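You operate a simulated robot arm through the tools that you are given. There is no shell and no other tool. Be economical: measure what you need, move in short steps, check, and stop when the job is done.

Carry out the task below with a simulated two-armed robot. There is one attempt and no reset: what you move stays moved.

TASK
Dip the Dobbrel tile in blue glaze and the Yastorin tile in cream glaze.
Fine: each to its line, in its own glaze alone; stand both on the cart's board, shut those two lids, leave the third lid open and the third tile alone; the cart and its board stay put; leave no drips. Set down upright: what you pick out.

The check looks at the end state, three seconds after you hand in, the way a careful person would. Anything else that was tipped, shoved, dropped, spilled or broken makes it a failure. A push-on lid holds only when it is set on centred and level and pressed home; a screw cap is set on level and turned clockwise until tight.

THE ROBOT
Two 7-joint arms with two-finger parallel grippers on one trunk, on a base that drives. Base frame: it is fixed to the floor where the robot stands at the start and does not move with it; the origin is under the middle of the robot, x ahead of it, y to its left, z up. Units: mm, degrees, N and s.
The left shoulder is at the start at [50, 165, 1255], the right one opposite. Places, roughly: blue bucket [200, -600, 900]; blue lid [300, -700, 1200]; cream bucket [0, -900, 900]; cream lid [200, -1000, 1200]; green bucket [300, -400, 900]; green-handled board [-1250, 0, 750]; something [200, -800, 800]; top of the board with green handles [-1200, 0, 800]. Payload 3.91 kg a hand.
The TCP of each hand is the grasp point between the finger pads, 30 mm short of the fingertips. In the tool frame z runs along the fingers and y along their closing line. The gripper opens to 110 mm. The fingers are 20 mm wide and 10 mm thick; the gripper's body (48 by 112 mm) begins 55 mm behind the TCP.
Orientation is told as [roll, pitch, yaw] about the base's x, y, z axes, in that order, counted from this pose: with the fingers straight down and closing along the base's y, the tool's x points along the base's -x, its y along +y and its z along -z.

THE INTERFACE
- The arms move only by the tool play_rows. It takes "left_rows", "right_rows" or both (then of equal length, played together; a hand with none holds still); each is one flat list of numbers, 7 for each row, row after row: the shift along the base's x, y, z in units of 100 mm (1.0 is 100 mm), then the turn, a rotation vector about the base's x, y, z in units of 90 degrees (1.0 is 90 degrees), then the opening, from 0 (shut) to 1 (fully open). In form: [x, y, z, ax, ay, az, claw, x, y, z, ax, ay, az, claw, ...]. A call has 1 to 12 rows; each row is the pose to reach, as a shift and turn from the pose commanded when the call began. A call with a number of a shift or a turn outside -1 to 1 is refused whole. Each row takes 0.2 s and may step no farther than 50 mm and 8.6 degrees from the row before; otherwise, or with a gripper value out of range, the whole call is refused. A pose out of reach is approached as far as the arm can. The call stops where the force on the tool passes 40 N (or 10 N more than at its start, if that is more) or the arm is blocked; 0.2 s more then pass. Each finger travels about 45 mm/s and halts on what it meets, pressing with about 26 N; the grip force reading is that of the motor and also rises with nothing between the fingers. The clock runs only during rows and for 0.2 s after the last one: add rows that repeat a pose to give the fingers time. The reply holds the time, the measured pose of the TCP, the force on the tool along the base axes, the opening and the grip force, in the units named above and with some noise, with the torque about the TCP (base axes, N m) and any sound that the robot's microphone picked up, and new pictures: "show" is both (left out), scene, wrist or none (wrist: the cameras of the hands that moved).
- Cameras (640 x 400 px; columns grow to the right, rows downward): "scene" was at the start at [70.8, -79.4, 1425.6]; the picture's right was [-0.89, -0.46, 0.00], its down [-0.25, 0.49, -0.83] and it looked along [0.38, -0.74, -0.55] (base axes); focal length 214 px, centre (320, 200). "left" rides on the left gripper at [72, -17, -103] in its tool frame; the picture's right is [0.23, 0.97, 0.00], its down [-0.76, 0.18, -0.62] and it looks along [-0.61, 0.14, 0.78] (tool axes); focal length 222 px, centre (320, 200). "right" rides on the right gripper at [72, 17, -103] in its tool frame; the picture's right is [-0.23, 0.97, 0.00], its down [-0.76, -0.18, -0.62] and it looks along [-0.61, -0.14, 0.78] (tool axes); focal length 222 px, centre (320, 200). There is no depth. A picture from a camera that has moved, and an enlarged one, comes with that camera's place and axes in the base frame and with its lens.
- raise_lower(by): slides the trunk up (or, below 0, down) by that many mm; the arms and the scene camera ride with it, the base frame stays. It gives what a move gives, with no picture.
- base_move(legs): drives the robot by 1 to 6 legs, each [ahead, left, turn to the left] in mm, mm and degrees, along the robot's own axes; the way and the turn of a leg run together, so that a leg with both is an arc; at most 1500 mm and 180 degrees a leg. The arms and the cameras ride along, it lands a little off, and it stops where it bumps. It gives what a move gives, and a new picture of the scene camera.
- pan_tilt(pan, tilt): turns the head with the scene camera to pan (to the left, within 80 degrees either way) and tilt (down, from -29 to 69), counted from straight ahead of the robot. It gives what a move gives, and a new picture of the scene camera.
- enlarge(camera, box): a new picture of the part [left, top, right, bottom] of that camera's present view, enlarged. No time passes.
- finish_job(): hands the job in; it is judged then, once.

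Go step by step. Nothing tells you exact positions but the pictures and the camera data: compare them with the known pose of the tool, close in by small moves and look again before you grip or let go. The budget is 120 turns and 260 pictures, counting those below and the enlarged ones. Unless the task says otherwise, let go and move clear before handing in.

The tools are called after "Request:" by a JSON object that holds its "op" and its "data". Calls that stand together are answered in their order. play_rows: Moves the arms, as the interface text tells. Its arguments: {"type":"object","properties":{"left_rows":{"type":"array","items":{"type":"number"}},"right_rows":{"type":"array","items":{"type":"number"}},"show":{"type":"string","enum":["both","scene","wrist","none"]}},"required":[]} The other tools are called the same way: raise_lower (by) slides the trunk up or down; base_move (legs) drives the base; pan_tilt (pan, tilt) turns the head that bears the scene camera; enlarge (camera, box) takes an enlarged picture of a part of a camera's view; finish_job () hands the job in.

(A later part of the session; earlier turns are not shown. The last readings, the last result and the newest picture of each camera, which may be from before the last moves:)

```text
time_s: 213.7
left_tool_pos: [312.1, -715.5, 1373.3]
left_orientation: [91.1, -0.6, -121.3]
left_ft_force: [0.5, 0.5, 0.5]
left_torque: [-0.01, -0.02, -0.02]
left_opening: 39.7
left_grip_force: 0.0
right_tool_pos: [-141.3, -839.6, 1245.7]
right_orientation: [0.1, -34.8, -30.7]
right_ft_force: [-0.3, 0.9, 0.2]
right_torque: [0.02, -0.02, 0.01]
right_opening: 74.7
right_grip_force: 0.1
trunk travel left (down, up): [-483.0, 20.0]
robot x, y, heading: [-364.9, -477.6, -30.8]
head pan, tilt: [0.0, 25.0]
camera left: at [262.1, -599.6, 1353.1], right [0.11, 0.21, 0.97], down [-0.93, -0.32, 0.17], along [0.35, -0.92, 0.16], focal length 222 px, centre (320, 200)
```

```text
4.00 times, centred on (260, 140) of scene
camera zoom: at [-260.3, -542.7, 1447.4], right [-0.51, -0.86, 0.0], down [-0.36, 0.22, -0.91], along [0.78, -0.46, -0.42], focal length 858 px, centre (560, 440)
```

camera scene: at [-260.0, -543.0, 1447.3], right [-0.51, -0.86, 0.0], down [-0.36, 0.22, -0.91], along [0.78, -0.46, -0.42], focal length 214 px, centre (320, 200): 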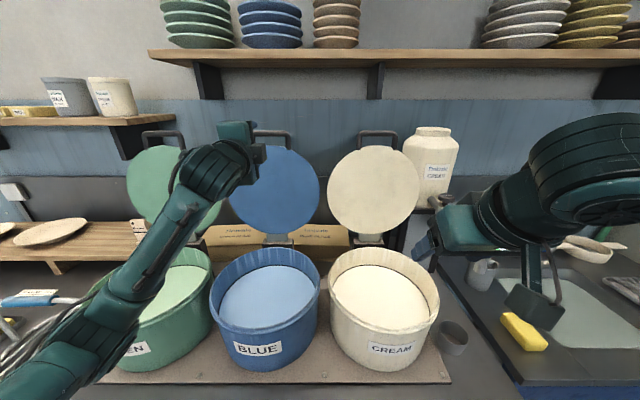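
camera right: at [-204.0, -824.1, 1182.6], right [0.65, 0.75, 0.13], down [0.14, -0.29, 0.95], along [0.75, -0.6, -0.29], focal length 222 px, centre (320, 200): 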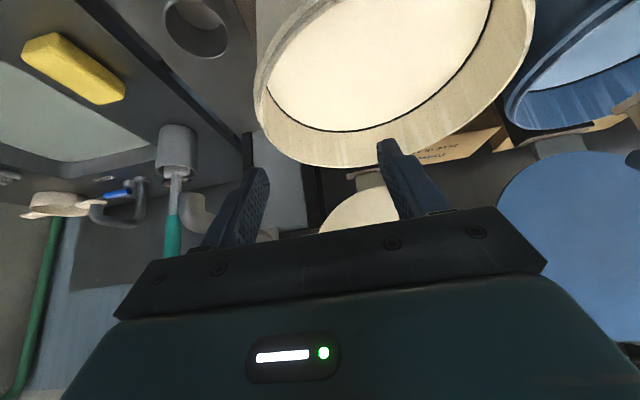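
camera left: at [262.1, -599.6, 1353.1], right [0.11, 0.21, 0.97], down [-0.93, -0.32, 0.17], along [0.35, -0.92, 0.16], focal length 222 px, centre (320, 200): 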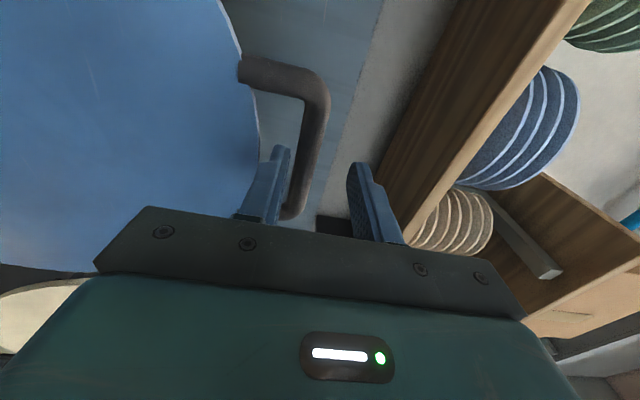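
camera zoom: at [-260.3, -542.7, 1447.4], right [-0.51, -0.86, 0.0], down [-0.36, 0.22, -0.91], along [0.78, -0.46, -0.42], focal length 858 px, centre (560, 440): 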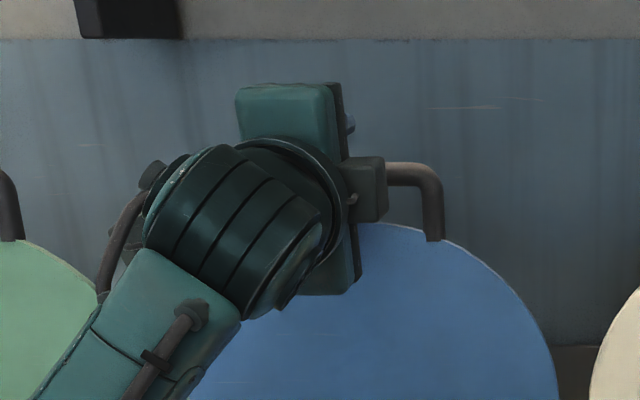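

Well lined up. Advancing 62 mm so the bar sits between the fingers, 4 mm lower.

Request:
{"op": "play_rows", "data": {"left_rows": [0, 0, -0.04, 0, 0, 0, 0.36, 0.15, -0.09, -0.04, 0, 0, 0, 0.36, 0.3, -0.18, -0.04, 0, 0, 0, 0.36, 0.42, -0.25, -0.04, 0, 0, 0, 0.36, 0.53, -0.32, -0.04, 0, 0, 0, 0.36, 0.53, -0.32, -0.04, 0, 0, 0, 0.36], "show": "wrist"}}

```text
time_s: 215.1
left_tool_pos: [364.3, -748.9, 1367.5]
left_orientation: [91.2, -0.6, -121.4]
left_ft_force: [-0.7, 0.3, 2.0]
left_torque: [0.05, 0.07, 0.0]
left_opening: 38.5
left_grip_force: 0.1
right_tool_pos: [-140.7, -839.8, 1247.2]
right_orientation: [0.2, -34.9, -30.8]
right_ft_force: [-0.4, 0.6, 0.4]
right_torque: [0.01, -0.04, 0.01]
right_opening: 74.9
right_grip_force: 0.1
trunk travel left (down, up): [-483.0, 20.0]
robot x, y, heading: [-364.6, -477.8, -30.7]
head pan, tilt: [0.0, 25.0]
camera left: at [314.4, -632.6, 1347.9], right [0.11, 0.21, 0.97], down [-0.93, -0.32, 0.17], along [0.35, -0.92, 0.16], focal length 222 px, centre (320, 200)
```

left: 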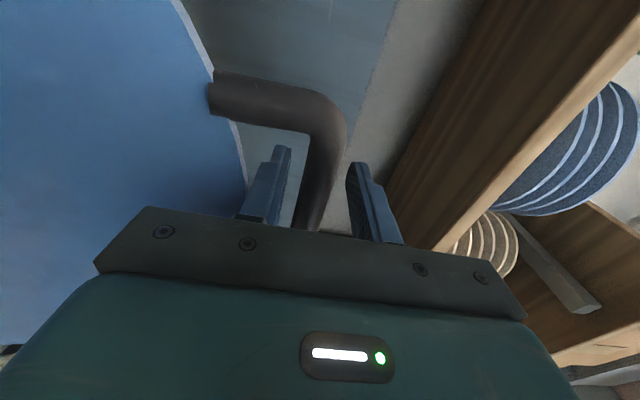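

The bar is between the fingers. Closing on it.

Request:
{"op": "play_rows", "data": {"left_rows": [0, 0, 0, 0, 0, 0, 0.2, 0, 0, 0, 0, 0, 0, 0.05, 0, 0, 0, 0, 0, 0, 0.05, 0, 0, 0, 0, 0, 0, 0.05], "show": "wrist"}}

```text
time_s: 216.1
left_tool_pos: [366.8, -749.6, 1362.0]
left_orientation: [90.7, -0.6, -121.1]
left_ft_force: [-11.2, 4.2, -22.3]
left_torque: [0.62, -0.73, -0.01]
left_opening: 15.5
left_grip_force: 45.0
right_tool_pos: [-141.1, -839.8, 1246.2]
right_orientation: [0.3, -34.9, -30.9]
right_ft_force: [0.3, 0.4, 0.4]
right_torque: [-0.01, -0.01, 0.01]
right_opening: 74.6
right_grip_force: 0.0
trunk travel left (down, up): [-483.0, 20.0]
robot x, y, heading: [-362.6, -481.9, -31.0]
head pan, tilt: [0.0, 25.0]
camera left: at [315.5, -633.1, 1343.6], right [0.11, 0.21, 0.97], down [-0.93, -0.33, 0.18], along [0.35, -0.92, 0.16], focal length 222 px, centre (320, 200)
```

left: 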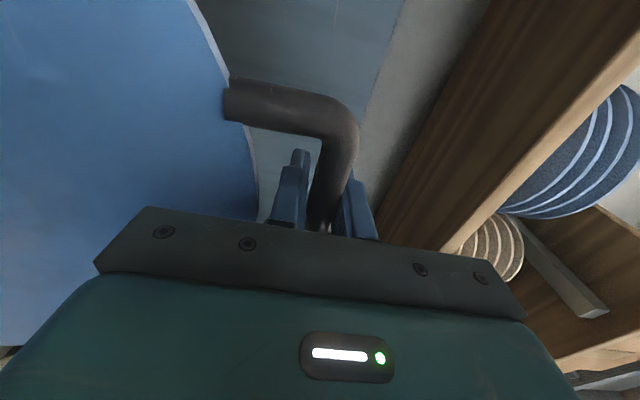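

The handle is gripped (15.5 mm bar). Now swinging the lid down along its arc about the rear hinge in 15° chunks, tilting the hand with it and watching forces.

Request:
{"op": "play_rows", "data": {"left_rows": [0, 0, -0.05, 0, 0, 0, 0.05, -0.183, 0.11, -0.053, 0.0137, 0.0229, 0, 0.05, -0.372, 0.224, -0.066, 0.0275, 0.0457, 0, 0.05, -0.554, 0.333, -0.091, 0.0412, 0.0686, 0, 0.05, -0.74, 0.444, -0.13, 0.055, 0.0914, 0, 0.05, -0.918, 0.552, -0.18, 0.0687, 0.1143, 0, 0.05, -0.918, 0.552, -0.18, 0.0687, 0.1143, 0, 0.05], "show": "both"}}

```text
time_s: 217.7
left_tool_pos: [269.4, -691.2, 1356.9]
left_orientation: [79.8, -0.7, -121.2]
left_ft_force: [-3.4, 2.5, 24.1]
left_torque: [0.83, -0.26, -0.25]
left_opening: 15.3
left_grip_force: 45.3
right_tool_pos: [-144.9, -839.2, 1249.6]
right_orientation: [0.3, -35.2, -30.9]
right_ft_force: [0.7, 0.6, -0.3]
right_torque: [-0.01, -0.02, -0.01]
right_opening: 74.8
right_grip_force: 0.1
trunk travel left (down, up): [-483.0, 20.0]
robot x, y, heading: [-370.4, -479.6, -30.8]
head pan, tilt: [0.0, 25.0]
camera scene: at [-263.7, -541.8, 1448.0], right [-0.51, -0.86, 0.0], down [-0.36, 0.22, -0.91], along [0.78, -0.47, -0.42], focal length 214 px, centre (320, 200)
camera left: at [216.9, -574.1, 1356.9], right [0.27, 0.12, 0.96], down [-0.89, -0.35, 0.3], along [0.36, -0.93, 0.01], focal length 222 px, centre (320, 200)
```

scene: 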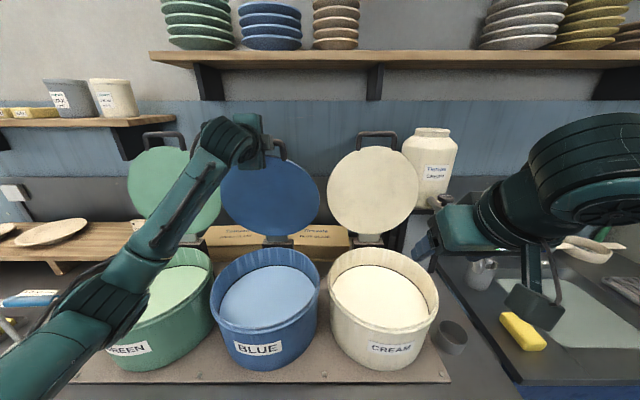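
left: 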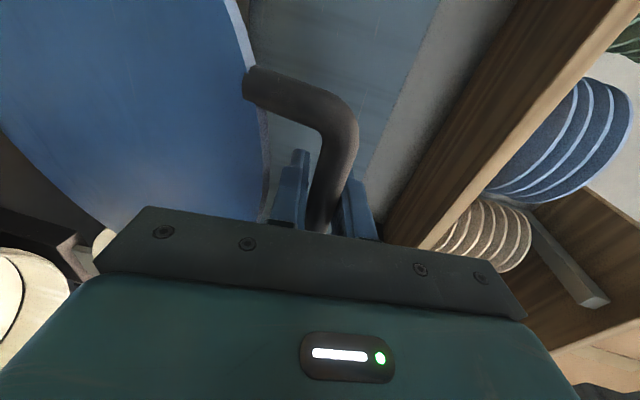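

The lid follows; the force shows the arc is a bit higher than assumed (hinge nearer d≈660, lid had leaned back 6°). Continuing with the corrected arc.

Request:
{"op": "play_rows", "data": {"left_rows": [-0.203, 0.122, 0.016, 0.016, 0.0267, 0, 0.05, -0.369, 0.221, -0.037, 0.032, 0.0533, 0, 0.05, -0.531, 0.319, -0.101, 0.048, 0.08, 0, 0.05, -0.692, 0.416, -0.174, 0.064, 0.1067, 0, 0.05, -0.848, 0.509, -0.258, 0.08, 0.1333, 0, 0.05, -0.848, 0.509, -0.258, 0.08, 0.1333, 0, 0.05], "show": "scene"}}

```text
time_s: 219.1
left_tool_pos: [194.7, -645.6, 1322.9]
left_orientation: [65.5, -0.8, -121.1]
left_ft_force: [20.7, -23.1, -7.0]
left_torque: [-2.58, -7.14, 0.88]
left_opening: 15.0
left_grip_force: 45.0
right_tool_pos: [-139.0, -844.1, 1245.1]
right_orientation: [0.3, -34.6, -30.9]
right_ft_force: [1.3, -0.7, 1.3]
right_torque: [0.0, 0.0, -0.02]
right_opening: 74.9
right_grip_force: 0.0
trunk travel left (down, up): [-483.0, 20.0]
robot x, y, heading: [-366.2, -481.3, -31.0]
head pan, tilt: [0.0, 25.0]
camera scene: at [-256.3, -547.6, 1446.6], right [-0.51, -0.86, 0.0], down [-0.37, 0.22, -0.9], along [0.78, -0.46, -0.43], focal length 214 px, centre (320, 200)
```

scene: 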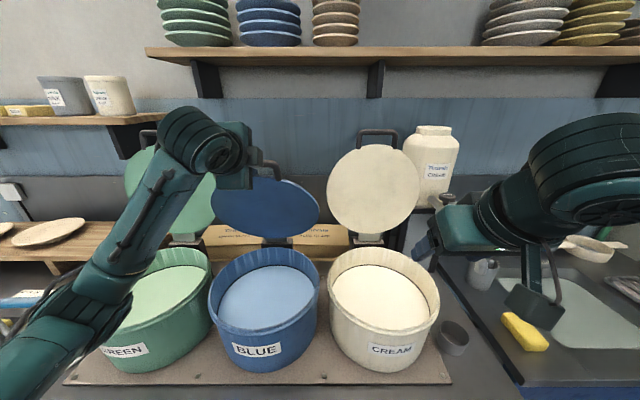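

A strong torque shows the fingertips jamming against the lid edge: the bar sits too deep in the fingers. I'll swing the lid back to its rest along the same arc and regrip with the bar near the fingertips.

Request:
{"op": "play_rows", "data": {"left_rows": [0.157, -0.094, 0.084, -0.016, -0.0267, 0, 0.05, 0.317, -0.191, 0.157, -0.032, -0.0533, 0, 0.05, 0.48, -0.288, 0.221, -0.048, -0.08, 0, 0.05, 0.645, -0.388, 0.274, -0.064, -0.1067, 0, 0.05, 0.814, -0.489, 0.318, -0.08, -0.1333, 0, 0.05], "show": "none"}}

Request:
{"op": "play_rows", "data": {"left_rows": [0.169, -0.101, 0.033, -0.0137, -0.0229, 0, 0.05, 0.369, -0.221, 0.058, -0.0275, -0.0457, 0, 0.05, 0.568, -0.341, 0.07, -0.0412, -0.0686, 0, 0.05, 0.769, -0.462, 0.066, -0.055, -0.0914, 0, 0.05, 0.968, -0.582, 0.049, -0.0687, -0.1143, 0, 0.05, 0.968, -0.582, 0.049, -0.0687, -0.1143, 0, 0.05], "show": "wrist"}}

```text
time_s: 220.3
left_tool_pos: [270.9, -691.7, 1357.8]
left_orientation: [79.2, -0.6, -121.1]
left_ft_force: [-3.0, -1.5, 2.0]
left_torque: [0.71, -0.22, -0.87]
left_opening: 15.7
left_grip_force: 44.7
right_tool_pos: [-143.1, -840.2, 1247.0]
right_orientation: [0.3, -35.0, -30.8]
right_ft_force: [-0.6, 0.3, 0.4]
right_torque: [-0.02, 0.02, 0.0]
right_opening: 75.1
right_grip_force: 0.1
trunk travel left (down, up): [-483.0, 20.0]
robot x, y, heading: [-360.5, -475.9, -30.9]
head pan, tilt: [0.0, 25.0]
```

```text
time_s: 221.7
left_tool_pos: [367.4, -748.6, 1363.1]
left_orientation: [91.4, -0.5, -121.4]
left_ft_force: [-0.7, -5.1, 9.6]
left_torque: [0.83, -0.39, 0.02]
left_opening: 15.7
left_grip_force: 45.0
right_tool_pos: [-143.8, -840.9, 1248.3]
right_orientation: [0.4, -34.9, -30.8]
right_ft_force: [-1.0, 0.4, -0.3]
right_torque: [-0.02, 0.01, 0.01]
right_opening: 74.6
right_grip_force: 0.2
trunk travel left (down, up): [-483.0, 20.0]
robot x, y, heading: [-365.4, -478.2, -30.7]
head pan, tilt: [0.0, 25.0]
camera left: at [316.6, -633.2, 1342.5], right [0.1, 0.21, 0.97], down [-0.93, -0.32, 0.17], along [0.35, -0.92, 0.17], focal length 222 px, centre (320, 200)
```

left: 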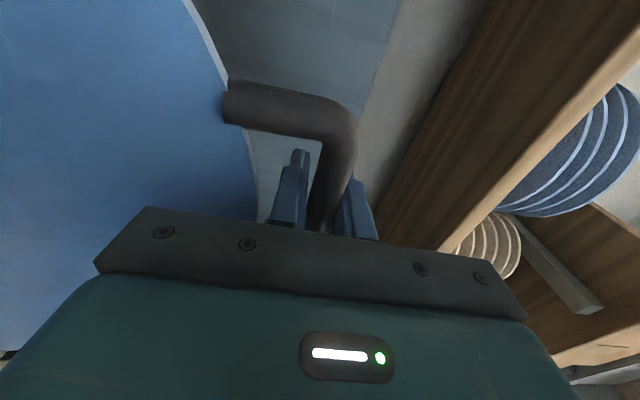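

Lid back at rest. Opening a little, retracting 17 mm, and regripping near the tips.

Request:
{"op": "play_rows", "data": {"left_rows": [0, 0, -0.02, 0, 0, 0, 0.2, 0, 0, -0.02, 0, 0, 0, 0.3, -0.07, 0.045, -0.02, 0, 0, 0, 0.3, -0.146, 0.088, -0.02, 0, 0, 0, 0.3, -0.146, 0.088, -0.02, 0, 0, 0, 0.3, -0.146, 0.088, -0.02, 0, 0, 0, 0.1, -0.146, 0.088, -0.02, 0, 0, 0, 0.05, -0.146, 0.088, -0.02, 0, 0, 0, 0.05], "show": "wrist"}}

```text
time_s: 223.5
left_tool_pos: [350.7, -737.2, 1364.1]
left_orientation: [91.6, -0.5, -121.2]
left_ft_force: [3.9, 2.4, 23.9]
left_torque: [0.4, 0.25, -0.06]
left_opening: 17.4
left_grip_force: 12.4
right_tool_pos: [-144.5, -838.5, 1247.9]
right_orientation: [0.1, -34.9, -30.8]
right_ft_force: [0.0, 0.1, -0.7]
right_torque: [0.01, 0.0, 0.02]
right_opening: 74.9
right_grip_force: 0.2
trunk travel left (down, up): [-483.0, 20.0]
robot x, y, heading: [-365.6, -480.0, -31.0]
head pan, tilt: [0.0, 25.0]
camera left: at [300.0, -621.4, 1343.4], right [0.1, 0.22, 0.97], down [-0.93, -0.32, 0.17], along [0.35, -0.92, 0.17], focal length 222 px, centre (320, 200)
```

left: 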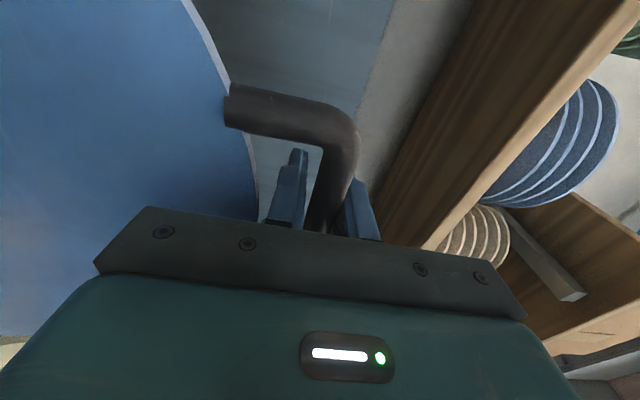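

The lid seems to have come along with the hand. I'll open wider without moving and see where the bar sits.

Request:
{"op": "play_rows", "data": {"left_rows": [0, 0, 0, 0, 0, 0, 0.3, 0, 0, 0, 0, 0, 0, 0.4, 0, 0, 0, 0, 0, 0, 0.4, 0, 0, 0, 0, 0, 0, 0.4], "show": "both"}}

```text
time_s: 224.5
left_tool_pos: [350.9, -737.3, 1366.4]
left_orientation: [91.6, -0.6, -121.2]
left_ft_force: [2.9, 3.0, 26.1]
left_torque: [0.3, 0.58, -0.1]
left_opening: 30.9
left_grip_force: 0.2
right_tool_pos: [-144.3, -838.2, 1248.3]
right_orientation: [0.3, -35.1, -30.9]
right_ft_force: [0.0, -0.5, -0.7]
right_torque: [0.0, -0.02, 0.01]
right_opening: 75.0
right_grip_force: 0.0
trunk travel left (down, up): [-483.0, 20.0]
robot x, y, heading: [-364.6, -479.7, -30.9]
head pan, tilt: [0.0, 25.0]
camera scene: at [-262.9, -541.2, 1447.8], right [-0.51, -0.86, 0.0], down [-0.36, 0.22, -0.91], along [0.78, -0.47, -0.42], focal length 214 px, centre (320, 200)
camera left: at [299.5, -621.4, 1344.3], right [0.1, 0.22, 0.97], down [-0.93, -0.32, 0.17], along [0.35, -0.92, 0.17], focal length 222 px, centre (320, 200)
```

scene: 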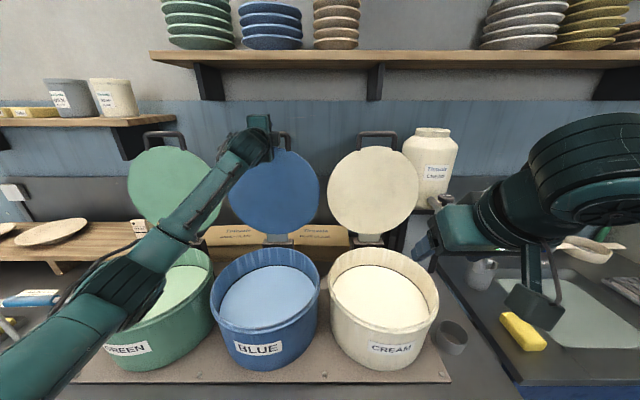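
left: 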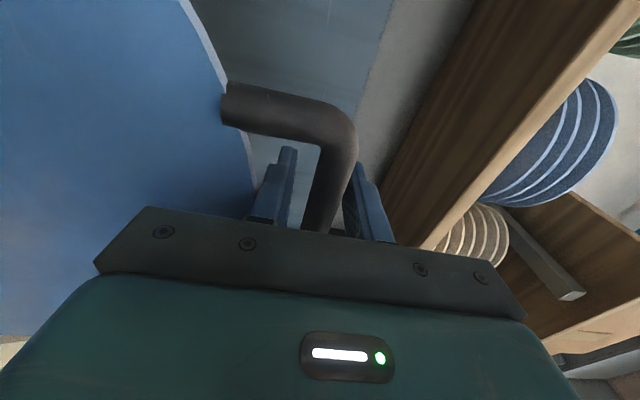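

The lower finger is wedged on the lid edge (the loop gap is only ~14 mm). Narrowing to 20 mm so the lid can settle back to its rest.

Request:
{"op": "play_rows", "data": {"left_rows": [0, 0, 0.01, 0, 0, 0, 0.3, 0, 0, 0.01, 0, 0, 0, 0.22, 0, 0, 0.01, 0, 0, 0, 0.2, 0, 0, 0.01, 0, 0, 0, 0.19, 0, 0, 0.01, 0, 0, 0, 0.19], "show": "wrist"}}

```text
time_s: 225.7
left_tool_pos: [351.2, -738.2, 1361.6]
left_orientation: [91.4, -0.6, -121.2]
left_ft_force: [2.7, 2.2, 16.7]
left_torque: [0.31, 0.37, -0.1]
left_opening: 22.6
left_grip_force: 1.9
right_tool_pos: [-142.3, -838.9, 1247.8]
right_orientation: [0.2, -35.1, -30.8]
right_ft_force: [-0.5, -0.1, 0.3]
right_torque: [0.02, -0.02, -0.02]
right_opening: 74.7
right_grip_force: 0.1
trunk travel left (down, up): [-483.0, 20.0]
robot x, y, heading: [-363.3, -476.2, -30.8]
head pan, tilt: [0.0, 25.0]
camera left: at [300.6, -622.5, 1341.2], right [0.1, 0.21, 0.97], down [-0.93, -0.32, 0.17], along [0.35, -0.92, 0.17], focal length 222 px, centre (320, 200)
```

left: 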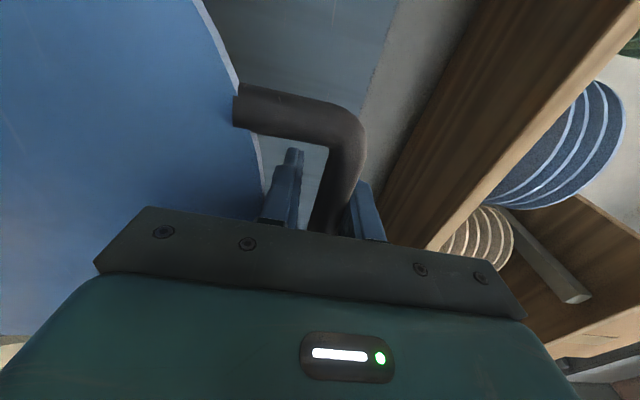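

Request:
{"op": "play_rows", "data": {"left_rows": [0, 0, 0.02, 0, 0, 0, 0.18, 0, 0, 0.03, 0, 0, 0, 0.18, 0, 0, 0.035, 0, 0, 0, 0.18, 0, 0, 0.035, 0, 0, 0, 0.18], "show": "wrist"}}

```text
time_s: 226.7
left_tool_pos: [351.3, -740.4, 1362.0]
left_orientation: [91.0, -0.6, -121.4]
left_ft_force: [0.9, 2.0, 4.2]
left_torque: [0.05, 0.04, 0.02]
left_opening: 21.5
left_grip_force: 1.8
right_tool_pos: [-141.9, -840.4, 1247.0]
right_orientation: [0.1, -35.0, -30.8]
right_ft_force: [-0.4, 0.4, -0.4]
right_torque: [0.0, -0.02, 0.0]
right_opening: 74.8
right_grip_force: 0.1
trunk travel left (down, up): [-483.0, 20.0]
robot x, y, heading: [-366.8, -475.3, -30.9]
head pan, tilt: [0.0, 25.0]
camera left: at [301.5, -624.5, 1342.4], right [0.11, 0.21, 0.97], down [-0.93, -0.32, 0.18], along [0.35, -0.92, 0.16], focal length 222 px, centre (320, 200)
```

left: 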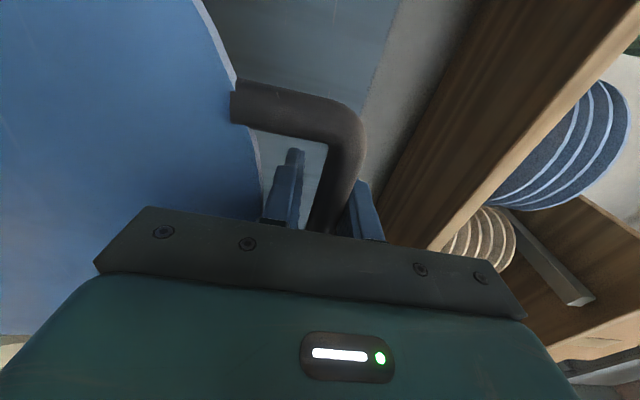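

Nearly free now. Retracting 17 mm again with the cage loose.

Request:
{"op": "play_rows", "data": {"left_rows": [-0.05, 0.03, 0, 0, 0, 0, 0.18, -0.1, 0.06, 0, 0, 0, 0, 0.18, -0.146, 0.088, 0, 0, 0, 0, 0.18, -0.146, 0.088, 0, 0, 0, 0, 0.18], "show": "wrist"}}

```text
time_s: 227.7
left_tool_pos: [336.6, -731.4, 1364.0]
left_orientation: [91.1, -0.6, -121.3]
left_ft_force: [-0.5, -1.4, 1.4]
left_torque: [0.04, 0.0, 0.03]
left_opening: 20.5
left_grip_force: 0.9
right_tool_pos: [-142.2, -840.3, 1246.7]
right_orientation: [0.2, -34.9, -30.8]
right_ft_force: [-0.2, 0.0, -1.0]
right_torque: [0.02, -0.04, 0.01]
right_opening: 74.9
right_grip_force: 0.1
trunk travel left (down, up): [-483.0, 20.0]
robot x, y, heading: [-367.4, -479.4, -31.0]
head pan, tilt: [0.0, 25.0]
camera left: at [286.9, -616.1, 1343.3], right [0.11, 0.21, 0.97], down [-0.93, -0.32, 0.17], along [0.35, -0.92, 0.16], focal length 222 px, centre (320, 200)
```

left: 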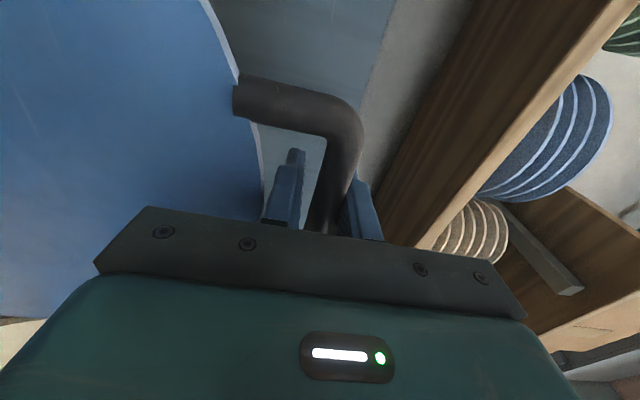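

The lid is loose near its balance point and drifts with the hand. New plan: pinch and pull it (hand level, no tilt) to ~35° forward, where its weight rests on the lower finger; then slide the hand back to get the bar near the tips.

Request:
{"op": "play_rows", "data": {"left_rows": [0, 0, 0, 0, 0, 0, 0.08, 0, 0, 0, 0, 0, 0, 0.05, 0, 0, -0.01, 0, 0, 0, 0.05, -0.243, 0.146, -0.012, 0, 0, 0, 0.05, -0.471, 0.283, -0.038, 0, 0, 0, 0.05, -0.698, 0.419, -0.082, 0, 0, 0, 0.05, -0.92, 0.553, -0.145, 0, 0, 0, 0.05, -0.92, 0.553, -0.145, 0, 0, 0, 0.05], "show": "none"}}

```text
time_s: 229.5
left_tool_pos: [243.3, -674.9, 1350.6]
left_orientation: [91.3, -0.5, -121.3]
left_ft_force: [-4.6, 1.5, 14.2]
left_torque: [0.85, -0.39, 0.26]
left_opening: 15.6
left_grip_force: 44.7
right_tool_pos: [-142.3, -839.0, 1248.5]
right_orientation: [0.2, -35.0, -30.8]
right_ft_force: [-0.1, 0.5, 0.5]
right_torque: [-0.02, 0.01, 0.02]
right_opening: 74.9
right_grip_force: 0.0
trunk travel left (down, up): [-483.0, 20.0]
robot x, y, heading: [-366.6, -480.1, -30.8]
head pan, tilt: [0.0, 25.0]
```

Request:
{"op": "play_rows", "data": {"left_rows": [-0.245, 0.147, -0.08, 0, 0, 0, 0.05, -0.458, 0.275, -0.18, 0, 0, 0, 0.05, -0.663, 0.399, -0.295, 0, 0, 0, 0.05, -0.862, 0.518, -0.43, 0, 0, 0, 0.05, -0.994, 0.597, -0.53, 0, 0, 0, 0.05, -0.994, 0.597, -0.53, 0, 0, 0, 0.05], "show": "both"}}

```text
time_s: 230.9
left_tool_pos: [146.4, -617.3, 1293.5]
left_orientation: [90.8, -0.4, -121.3]
left_ft_force: [-0.8, -4.6, -4.6]
left_torque: [0.69, -0.39, 0.29]
left_opening: 15.4
left_grip_force: 45.3
right_tool_pos: [-142.0, -841.3, 1245.8]
right_orientation: [0.3, -34.9, -30.8]
right_ft_force: [-0.2, -0.5, 0.0]
right_torque: [0.0, 0.04, 0.01]
right_opening: 74.8
right_grip_force: 0.0
trunk travel left (down, up): [-483.0, 20.0]
robot x, y, heading: [-361.6, -480.7, -30.9]
head pan, tilt: [0.0, 25.0]
camera scene: at [-260.0, -544.2, 1447.1], right [-0.51, -0.86, 0.0], down [-0.36, 0.22, -0.91], along [0.78, -0.46, -0.42], focal length 214 px, centre (320, 200)
camera left: at [95.4, -501.7, 1275.0], right [0.11, 0.21, 0.97], down [-0.93, -0.32, 0.18], along [0.35, -0.92, 0.16], focal length 222 px, centre (320, 200)
```

scene: 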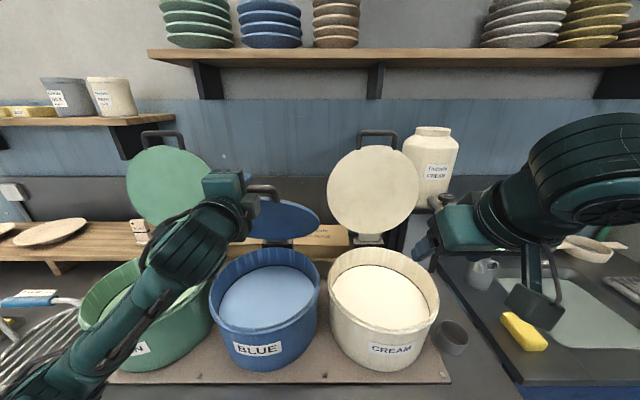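
left: 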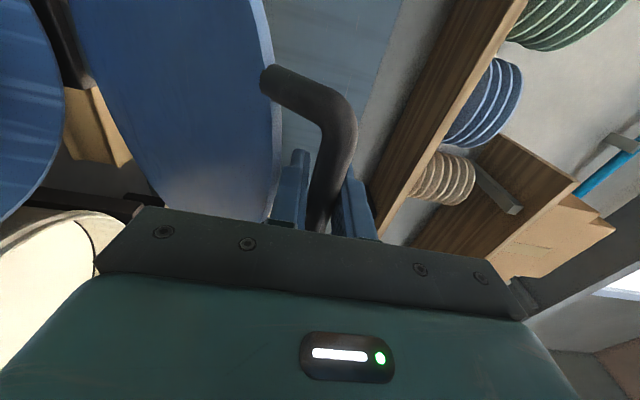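

The lid is at ~35° and forces are small. Loosening to a 20 mm cage, sliding the hand back 20 mm under the bar, and re-pinching near the tips.

Request:
{"op": "play_rows", "data": {"left_rows": [0, 0, 0, 0, 0, 0, 0.12, 0, 0, 0, 0, 0, 0, 0.19, -0.05, 0.03, 0, 0, 0, 0, 0.19, -0.11, 0.066, 0, 0, 0, 0, 0.19, -0.171, 0.103, 0, 0, 0, 0, 0.19, -0.171, 0.103, 0, 0, 0, 0, 0.19, -0.171, 0.103, 0, 0, 0, 0, 0.1, -0.171, 0.103, 0, 0, 0, 0, 0.05, -0.171, 0.103, 0, 0, 0, 0, 0.05], "show": "wrist"}}

```text
time_s: 232.9
left_tool_pos: [131.7, -608.3, 1294.0]
left_orientation: [91.0, -0.5, -121.1]
left_ft_force: [5.8, -2.8, -10.8]
left_torque: [0.84, -0.27, -0.05]
left_opening: 15.6
left_grip_force: 44.4
right_tool_pos: [-140.1, -840.8, 1245.3]
right_orientation: [0.1, -34.8, -30.7]
right_ft_force: [-0.3, 0.1, -0.2]
right_torque: [0.02, 0.02, 0.01]
right_opening: 75.2
right_grip_force: 0.0
trunk travel left (down, up): [-483.0, 20.0]
robot x, y, heading: [-363.3, -478.1, -31.0]
head pan, tilt: [0.0, 25.0]
camera left: at [81.0, -491.3, 1274.4], right [0.11, 0.21, 0.97], down [-0.93, -0.33, 0.17], along [0.35, -0.92, 0.16], focal length 222 px, centre (320, 200)
```

left: 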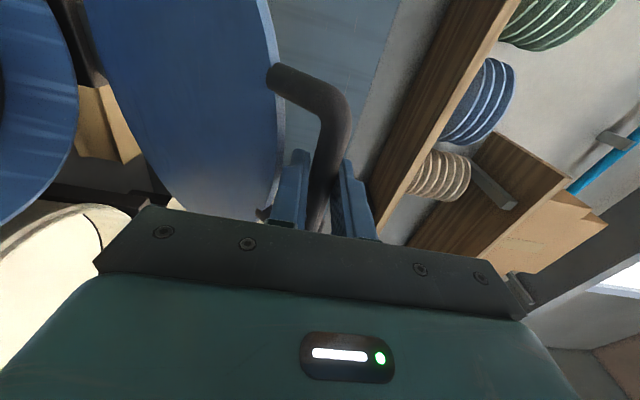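

Only half the slide took effect; repeating while following the lid down slightly to 38°.

Request:
{"op": "play_rows", "data": {"left_rows": [0, 0, -0.04, 0, 0, 0, 0.12, 0, 0, -0.06, 0, 0, 0, 0.18, -0.05, 0.03, -0.08, 0, 0, 0, 0.18, -0.11, 0.066, -0.1, 0, 0, 0, 0.18, -0.171, 0.103, -0.11, 0, 0, 0, 0.18, -0.171, 0.103, -0.11, 0, 0, 0, 0.18, -0.171, 0.103, -0.11, 0, 0, 0, 0.1, -0.171, 0.103, -0.11, 0, 0, 0, 0.05, -0.171, 0.103, -0.11, 0, 0, 0, 0.05], "show": "wrist"}}

```text
time_s: 234.9
left_tool_pos: [112.4, -594.8, 1284.5]
left_orientation: [91.1, -0.5, -121.2]
left_ft_force: [-2.1, 1.9, 1.8]
left_torque: [0.71, -0.5, 0.0]
left_opening: 15.6
left_grip_force: 45.1
right_tool_pos: [-141.7, -840.0, 1246.8]
right_orientation: [0.2, -35.0, -30.8]
right_ft_force: [-0.2, 0.2, 0.7]
right_torque: [0.01, 0.02, -0.01]
right_opening: 74.7
right_grip_force: 0.0
trunk travel left (down, up): [-483.0, 20.0]
robot x, y, heading: [-363.5, -481.2, -30.7]
head pan, tilt: [0.0, 25.0]
camera left: at [61.2, -479.5, 1264.6], right [0.11, 0.21, 0.97], down [-0.93, -0.33, 0.17], along [0.35, -0.92, 0.16], focal length 222 px, centre (320, 200)
```

left: 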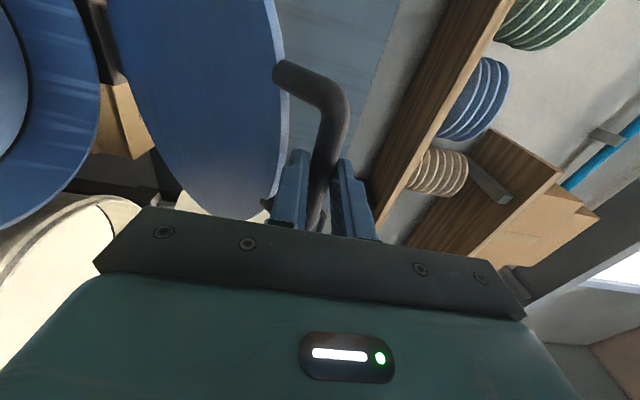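

Bar is now near the tips at ~37°. Continuing the arc down while pitching the hand, to ~60°.

Request:
{"op": "play_rows", "data": {"left_rows": [-0.206, 0.124, -0.155, 0.04, 0.0667, 0, 0.05, -0.406, 0.244, -0.36, 0.0801, 0.1333, 0, 0.05, -0.566, 0.34, -0.556, 0.1202, 0.2, 0, 0.05, -0.708, 0.425, -0.77, 0.1602, 0.2667, 0, 0.05, -0.818, 0.491, -0.975, 0.1946, 0.3237, 0, 0.05, -0.818, 0.491, -0.975, 0.1946, 0.3237, 0, 0.05], "show": "both"}}

```text
time_s: 235.6
left_tool_pos: [82.0, -578.4, 1252.4]
left_orientation: [75.8, -1.0, -119.9]
left_ft_force: [-8.0, 18.7, 15.5]
left_torque: [0.59, -0.78, 0.15]
left_opening: 15.7
left_grip_force: 45.1
left hand out of reach, approached as far as the arm can: row 1, 2, 3
right_tool_pos: [-142.5, -837.1, 1248.0]
right_orientation: [0.2, -35.0, -30.6]
right_ft_force: [-0.7, -0.5, -0.5]
right_torque: [-0.02, 0.02, 0.01]
right_opening: 74.6
right_grip_force: 0.0
trunk travel left (down, up): [-483.0, 20.0]
robot x, y, heading: [-368.6, -480.1, -30.6]
head pan, tilt: [0.0, 25.0]
stopped in row 3 (left hand): the force on the tool passed its limit (the readings are from after the stop); the commanded pose is now the measured one
camera scene: at [-262.1, -539.4, 1447.7], right [-0.51, -0.86, 0.0], down [-0.36, 0.21, -0.91], along [0.78, -0.46, -0.42], focal length 214 px, centre (320, 200)
camera left: at [26.8, -463.4, 1260.3], right [0.33, 0.09, 0.94], down [-0.86, -0.38, 0.34], along [0.38, -0.92, -0.04], focal length 222 px, centre (320, 200)
```

scene: 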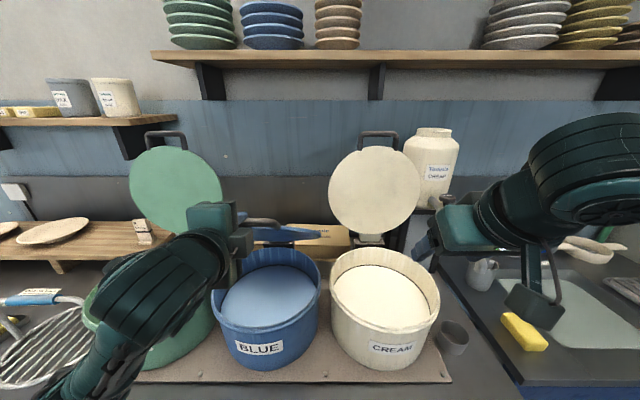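
left: 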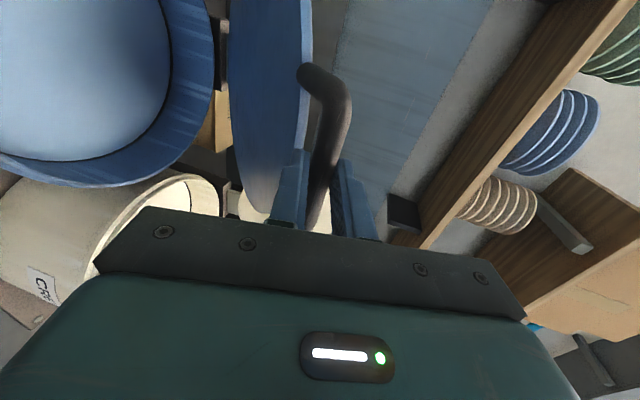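

The arm got too folded; pitching the hand steeply down first (wrist moves up and over) with the bar held in place should free it.

Request:
{"op": "play_rows", "data": {"left_rows": [-0.017, 0.01, 0.078, 0.0458, 0.0762, 0, 0.05, -0.004, 0.003, 0.109, 0.0916, 0.1524, 0, 0.05, 0.013, -0.008, 0.138, 0.1374, 0.2286, 0, 0.05, 0.033, -0.02, 0.164, 0.1832, 0.3048, 0, 0.05, 0.056, -0.033, 0.186, 0.229, 0.381, 0, 0.05, 0.081, -0.049, 0.205, 0.2748, 0.4572, 0, 0.05, 0.108, -0.065, 0.219, 0.3206, 0.5334, 0, 0.05, 0.108, -0.065, 0.219, 0.3206, 0.5334, 0, 0.05], "show": "both"}}

```text
time_s: 237.4
left_tool_pos: [93.4, -588.6, 1269.1]
left_orientation: [18.8, 0.1, -119.7]
left_ft_force: [6.5, 7.2, 0.5]
left_torque: [0.54, -0.47, 0.02]
left_opening: 15.5
left_grip_force: 45.3
right_tool_pos: [-139.5, -837.8, 1247.3]
right_orientation: [0.1, -34.8, -30.5]
right_ft_force: [0.4, 0.3, 0.4]
right_torque: [0.06, 0.01, 0.01]
right_opening: 74.6
right_grip_force: 0.1
trunk travel left (down, up): [-483.0, 20.0]
robot x, y, heading: [-365.3, -479.8, -30.7]
head pan, tilt: [0.0, 25.0]
camera scene: at [-259.1, -540.9, 1447.3], right [-0.51, -0.86, 0.0], down [-0.36, 0.21, -0.91], along [0.78, -0.46, -0.42], focal length 214 px, centre (320, 200)
camera left: at [87.0, -501.3, 1362.1], right [0.91, -0.26, 0.32], down [-0.41, -0.64, 0.65], along [0.03, -0.72, -0.69], focal length 222 px, centre (320, 200)
```

scene: 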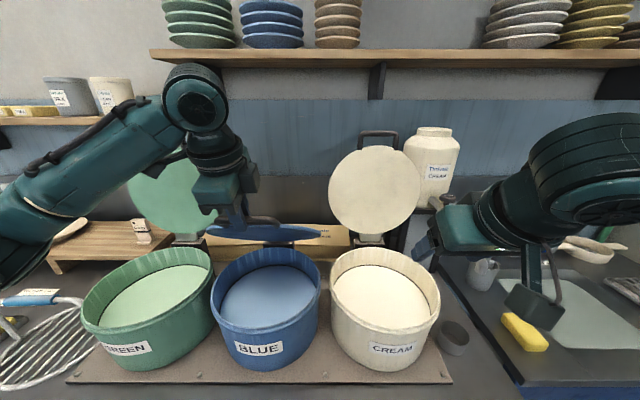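
left: 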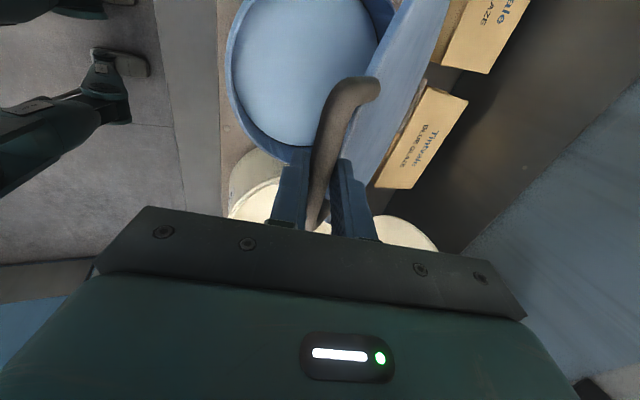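

That freed it nicely: the hand now points down over the bar. Lowering the lid along its arc to ~63°.

Request:
{"op": "play_rows", "data": {"left_rows": [-0.194, 0.116, -0.246, 0, 0, 0, 0.05, -0.368, 0.221, -0.511, 0, 0, 0, 0.05, -0.522, 0.314, -0.793, 0, 0, 0, 0.05, -0.604, 0.363, -0.969, 0, 0, 0, 0.05, -0.604, 0.363, -0.969, 0, 0, 0, 0.05], "show": "none"}}

```text
time_s: 238.4
left_tool_pos: [42.4, -557.7, 1173.5]
left_orientation: [19.2, 0.0, -119.0]
left_ft_force: [22.5, -9.2, -9.4]
left_torque: [-0.28, -0.46, -0.47]
left_opening: 15.5
left_grip_force: 44.9
right_tool_pos: [-137.3, -840.6, 1246.5]
right_orientation: [0.2, -34.7, -30.7]
right_ft_force: [0.3, 0.3, -0.6]
right_torque: [-0.03, -0.02, -0.01]
right_opening: 74.8
right_grip_force: 0.1
trunk travel left (down, up): [-483.0, 20.0]
robot x, y, heading: [-367.4, -477.9, -30.4]
head pan, tilt: [0.0, 25.0]
stopped in row 5 (left hand): the force on the tool passed its limit (the readings are from after the stop); the commanded pose is now the measured one
```

The forces refine the arc (pivot near d 656, z 1002, radius 361). Continuing with that from ~65° to 81°.

Request:
{"op": "play_rows", "data": {"left_rows": [-0.093, 0.056, -0.25, 0, 0, 0, 0.05, -0.164, 0.098, -0.488, 0, 0, 0, 0.05, -0.219, 0.132, -0.732, 0, 0, 0, 0.05, -0.261, 0.157, -0.979, 0, 0, 0, 0.05, -0.261, 0.157, -0.979, 0, 0, 0, 0.05], "show": "both"}}

```text
time_s: 239.0
left_tool_pos: [30.9, -551.2, 1136.6]
left_orientation: [19.9, 0.0, -118.8]
left_ft_force: [21.1, -8.9, -5.5]
left_torque: [-0.36, -0.49, -0.79]
left_opening: 15.6
left_grip_force: 45.5
right_tool_pos: [-137.5, -839.8, 1246.4]
right_orientation: [0.2, -34.7, -30.7]
right_ft_force: [-0.4, 0.3, -1.1]
right_torque: [0.0, 0.01, -0.01]
right_opening: 74.9
right_grip_force: 0.1
trunk travel left (down, up): [-483.0, 20.0]
robot x, y, heading: [-359.7, -480.0, -30.5]
head pan, tilt: [0.0, 25.0]
stopped in row 2 (left hand): the force on the tool passed its limit (the readings are from after the stop); the commanded pose is now the measured one
camera scene: at [-255.8, -544.1, 1447.1], right [-0.51, -0.86, 0.0], down [-0.37, 0.22, -0.91], along [0.78, -0.46, -0.42], focal length 214 px, centre (320, 200)
camera left: at [20.5, -463.0, 1228.2], right [0.91, -0.24, 0.33], down [-0.41, -0.65, 0.65], along [0.06, -0.72, -0.69], focal length 222 px, centre (320, 200)
```

scene: 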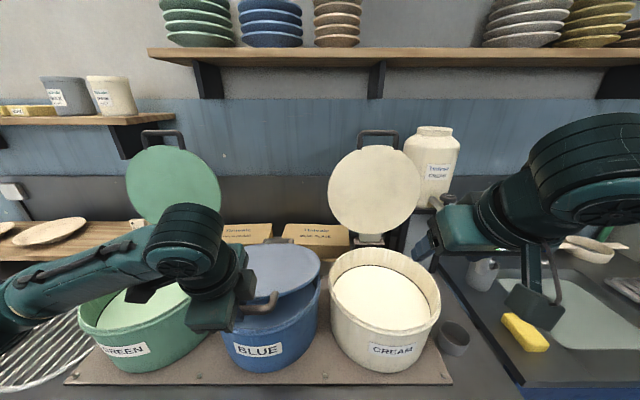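
left: 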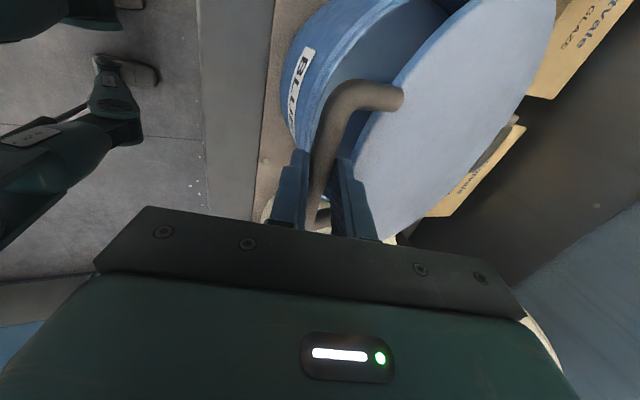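

The lid is most of the way down; a residual inward pull needs relieving. Shifting 7 mm outward and continuing nearly straight down.

Request:
{"op": "play_rows", "data": {"left_rows": [0.06, -0.036, -0.01, 0, 0, 0, 0.05, 0.0, 0.0, -0.24, 0, 0, 0, 0.05, -0.051, 0.03, -0.486, 0, 0, 0, 0.05, -0.084, 0.05, -0.736, 0, 0, 0, 0.05, -0.101, 0.061, -0.956, 0, 0, 0, 0.05, -0.101, 0.061, -0.956, 0, 0, 0, 0.05], "show": "scene"}}

```text
time_s: 240.2
left_tool_pos: [19.6, -546.2, 1052.1]
left_orientation: [21.0, -0.3, -119.1]
left_ft_force: [-0.8, 1.8, 10.8]
left_torque: [0.36, -0.53, -0.41]
left_opening: 15.5
left_grip_force: 45.1
right_tool_pos: [-141.4, -839.4, 1247.1]
right_orientation: [0.2, -35.0, -30.7]
right_ft_force: [0.8, 0.0, -0.3]
right_torque: [0.05, -0.01, 0.0]
right_opening: 74.9
right_grip_force: 0.0
trunk travel left (down, up): [-483.0, 20.0]
robot x, y, heading: [-368.1, -481.4, -30.9]
head pan, tilt: [0.0, 25.0]
stopped in row 6 (left hand): the force on the tool passed its limit (the readings are from after the stop); the commanded pose is now the measured one
camera scene: at [-259.1, -543.2, 1447.4], right [-0.51, -0.86, 0.0], down [-0.36, 0.22, -0.91], along [0.78, -0.46, -0.42], focal length 214 px, centre (320, 200)
```

scene: 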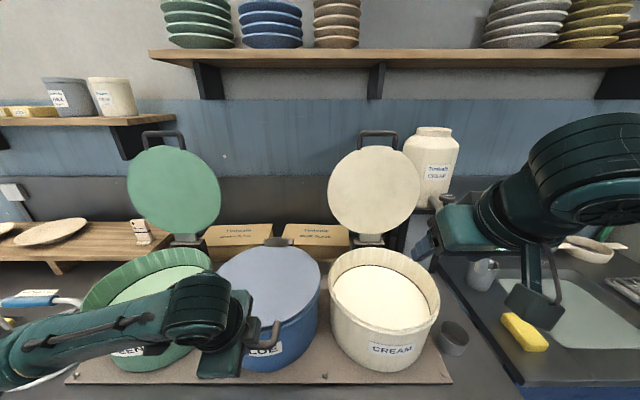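

The lid looks seated on the blue bucket; checking closely.

Request:
{"op": "enlarge", "data": {"camera": "scene", "box": [70, 220, 350, 395]}}

```text
2.29 times, centred on (210, 308) of scene
camera zoom: at [-259.1, -543.2, 1447.4], right [-0.51, -0.86, 0.0], down [-0.36, 0.22, -0.91], along [0.78, -0.46, -0.42], focal length 490 px, centre (571, -46)
```

zoom: 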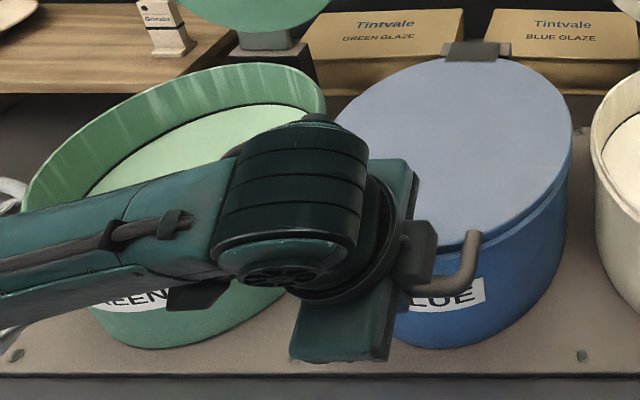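

It is down on the rim (the press stopped at the 40 N limit). Releasing and backing out along the fingers.

Request:
{"op": "play_rows", "data": {"left_rows": [0, 0, 0, 0, 0, 0, 0.12, 0, 0, 0, 0, 0, 0, 0.19, 0, 0, 0, 0, 0, 0, 0.19, -0.03, 0.018, 0.09, 0, 0, 0, 0.19, -0.06, 0.037, 0.19, 0, 0, 0, 0.19, -0.125, 0.075, 0.38, 0, 0, 0, 0.3, -0.25, 0.15, 0.76, 0, 0, 0, 0.3, -0.25, 0.15, 1, 0, 0, 0, 0.3], "show": "none"}}

Request:
{"op": "enlarge", "data": {"camera": "scene", "box": [150, 220, 390, 395]}}

```text
time_s: 242.0
left_tool_pos: [-4.8, -530.9, 1151.8]
left_orientation: [20.9, -0.3, -119.0]
left_ft_force: [-1.0, 0.5, -0.7]
left_torque: [0.02, -0.02, 0.0]
left_opening: 33.1
left_grip_force: 0.1
right_tool_pos: [-140.9, -839.4, 1246.6]
right_orientation: [0.2, -35.0, -30.7]
right_ft_force: [0.2, -0.1, 0.3]
right_torque: [0.02, -0.01, 0.01]
right_opening: 74.8
right_grip_force: 0.1
trunk travel left (down, up): [-483.0, 20.0]
robot x, y, heading: [-360.5, -478.6, -30.9]
head pan, tilt: [0.0, 25.0]
```

```text
2.29 times, centred on (270, 308) of scene
camera zoom: at [-259.0, -542.9, 1447.3], right [-0.51, -0.86, 0.0], down [-0.36, 0.22, -0.91], along [0.78, -0.46, -0.42], focal length 490 px, centre (434, -46)
```

zoom: 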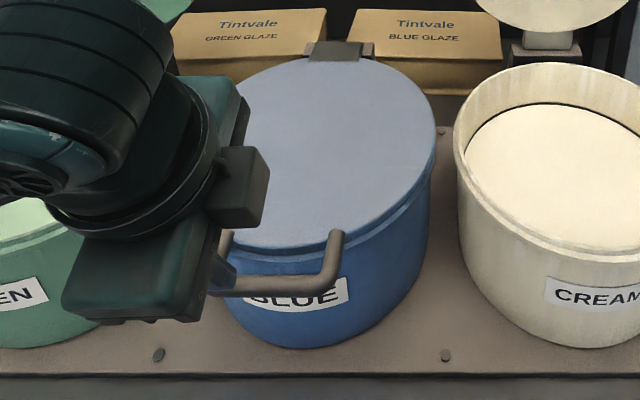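

Blue lid is shut. Now cream with the same arm: raise the left hand, then shift the base right.

Request:
{"op": "play_rows", "data": {"left_rows": [0.2, -0.12, 0.35, 0, 0, 0, 0.3, 0.4, -0.24, 0.7, 0, 0, 0, 0.3, 0.5, -0.3, 1, 0, 0, 0, 0.3, 0.5, -0.3, 1, 0, 0, 0, 0.3], "show": "none"}}

Request:
{"op": "base_move", "data": {"legs": [[-32, 0, 0], [0, -250, 0]]}}

Request:
{"op": "play_rows", "data": {"left_rows": [0.12, -0.07, 0.12, -0.044, -0.073, 0, 0.3, 0.25, -0.15, 0.24, -0.088, -0.146, 0, 0.3, 0.37, -0.22, 0.36, -0.132, -0.219, 0, 0.3, 0.5, -0.3, 0.48, -0.176, -0.292, 0, 0.3, 0.62, -0.37, 0.6, -0.22, -0.365, 0, 0.3, 0.74, -0.44, 0.72, -0.264, -0.438, 0, 0.3, 0.87, -0.52, 0.84, -0.308, -0.511, 0, 0.3, 0.96, -0.58, 0.96, -0.352, -0.584, 0, 0.3, 0.96, -0.58, 1, -0.395, -0.657, 0, 0.3, 0.96, -0.58, 1, -0.395, -0.657, 0, 0.3], "show": "both"}}

```text
time_s: 243.0
left_tool_pos: [45.3, -561.0, 1252.2]
left_orientation: [20.9, -0.3, -119.0]
left_ft_force: [-0.3, 0.1, -0.5]
left_torque: [0.01, 0.01, 0.04]
left_opening: 33.1
left_grip_force: 0.0
right_tool_pos: [-140.1, -839.3, 1247.3]
right_orientation: [0.3, -34.9, -30.7]
right_ft_force: [0.7, -0.6, -0.6]
right_torque: [0.02, 0.02, 0.03]
right_opening: 74.9
right_grip_force: 0.0
trunk travel left (down, up): [-483.0, 20.0]
robot x, y, heading: [-360.9, -478.6, -31.0]
head pan, tilt: [0.0, 25.0]
```

```text
time_s: 245.3
left_tool_pos: [-108.2, -758.1, 1253.0]
left_orientation: [20.9, -0.3, -119.3]
left_ft_force: [0.2, -0.1, -0.4]
left_torque: [-0.04, -0.01, 0.0]
left_opening: 32.9
left_grip_force: 0.1
right_tool_pos: [-296.7, -1036.6, 1246.5]
right_orientation: [0.2, -34.9, -31.0]
right_ft_force: [0.4, 1.0, -0.4]
right_torque: [0.03, 0.02, 0.02]
right_opening: 75.0
right_grip_force: 0.0
trunk travel left (down, up): [-483.0, 20.0]
robot x, y, heading: [-519.0, -676.3, -31.3]
head pan, tilt: [0.0, 25.0]
camera scene: at [-413.9, -740.1, 1447.3], right [-0.51, -0.86, 0.0], down [-0.36, 0.22, -0.91], along [0.78, -0.47, -0.42], focal length 214 px, centre (320, 200)
```

scene: 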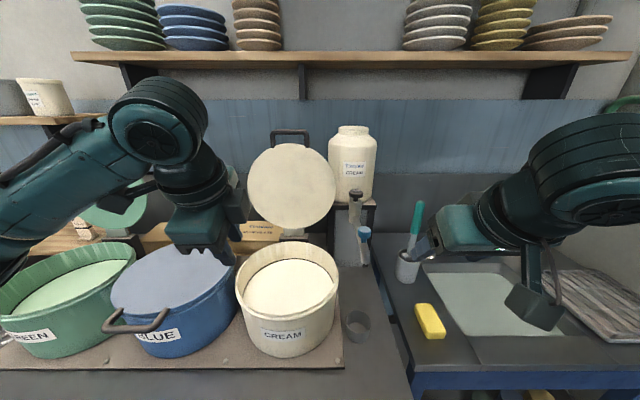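

```text
time_s: 247.5
left_tool_pos: [-12.2, -815.7, 1352.0]
left_orientation: [90.1, -1.8, -120.6]
left_ft_force: [0.6, 0.2, 0.9]
left_torque: [0.05, 0.02, 0.0]
left_opening: 33.0
left_grip_force: 0.1
right_tool_pos: [-296.4, -1037.2, 1246.8]
right_orientation: [0.2, -34.9, -30.9]
right_ft_force: [0.1, -0.2, 0.0]
right_torque: [0.02, -0.01, 0.02]
right_opening: 74.9
right_grip_force: 0.1
trunk travel left (down, up): [-483.0, 20.0]
robot x, y, heading: [-517.4, -674.3, -31.0]
head pan, tilt: [0.0, 25.0]
camera scene: at [-413.6, -739.7, 1447.3], right [-0.51, -0.86, 0.0], down [-0.36, 0.22, -0.91], along [0.78, -0.47, -0.42], focal length 214 px, centre (320, 200)
camera left: at [-65.7, -700.9, 1333.0], right [0.13, 0.22, 0.97], down [-0.92, -0.33, 0.2], along [0.37, -0.92, 0.16], focal length 222 px, centre (320, 200)
```

scene: 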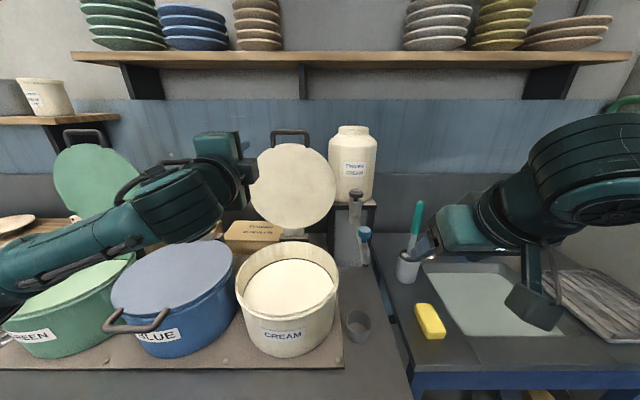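
left: 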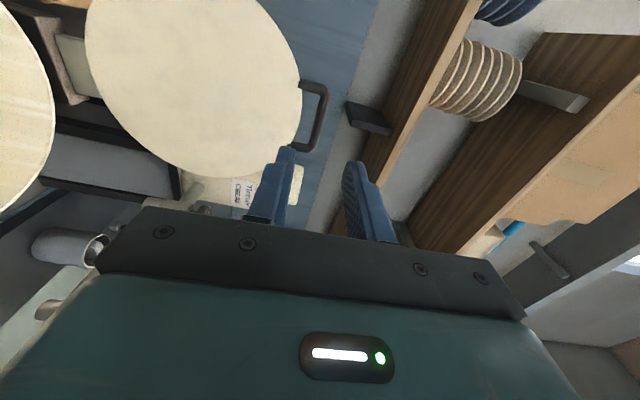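

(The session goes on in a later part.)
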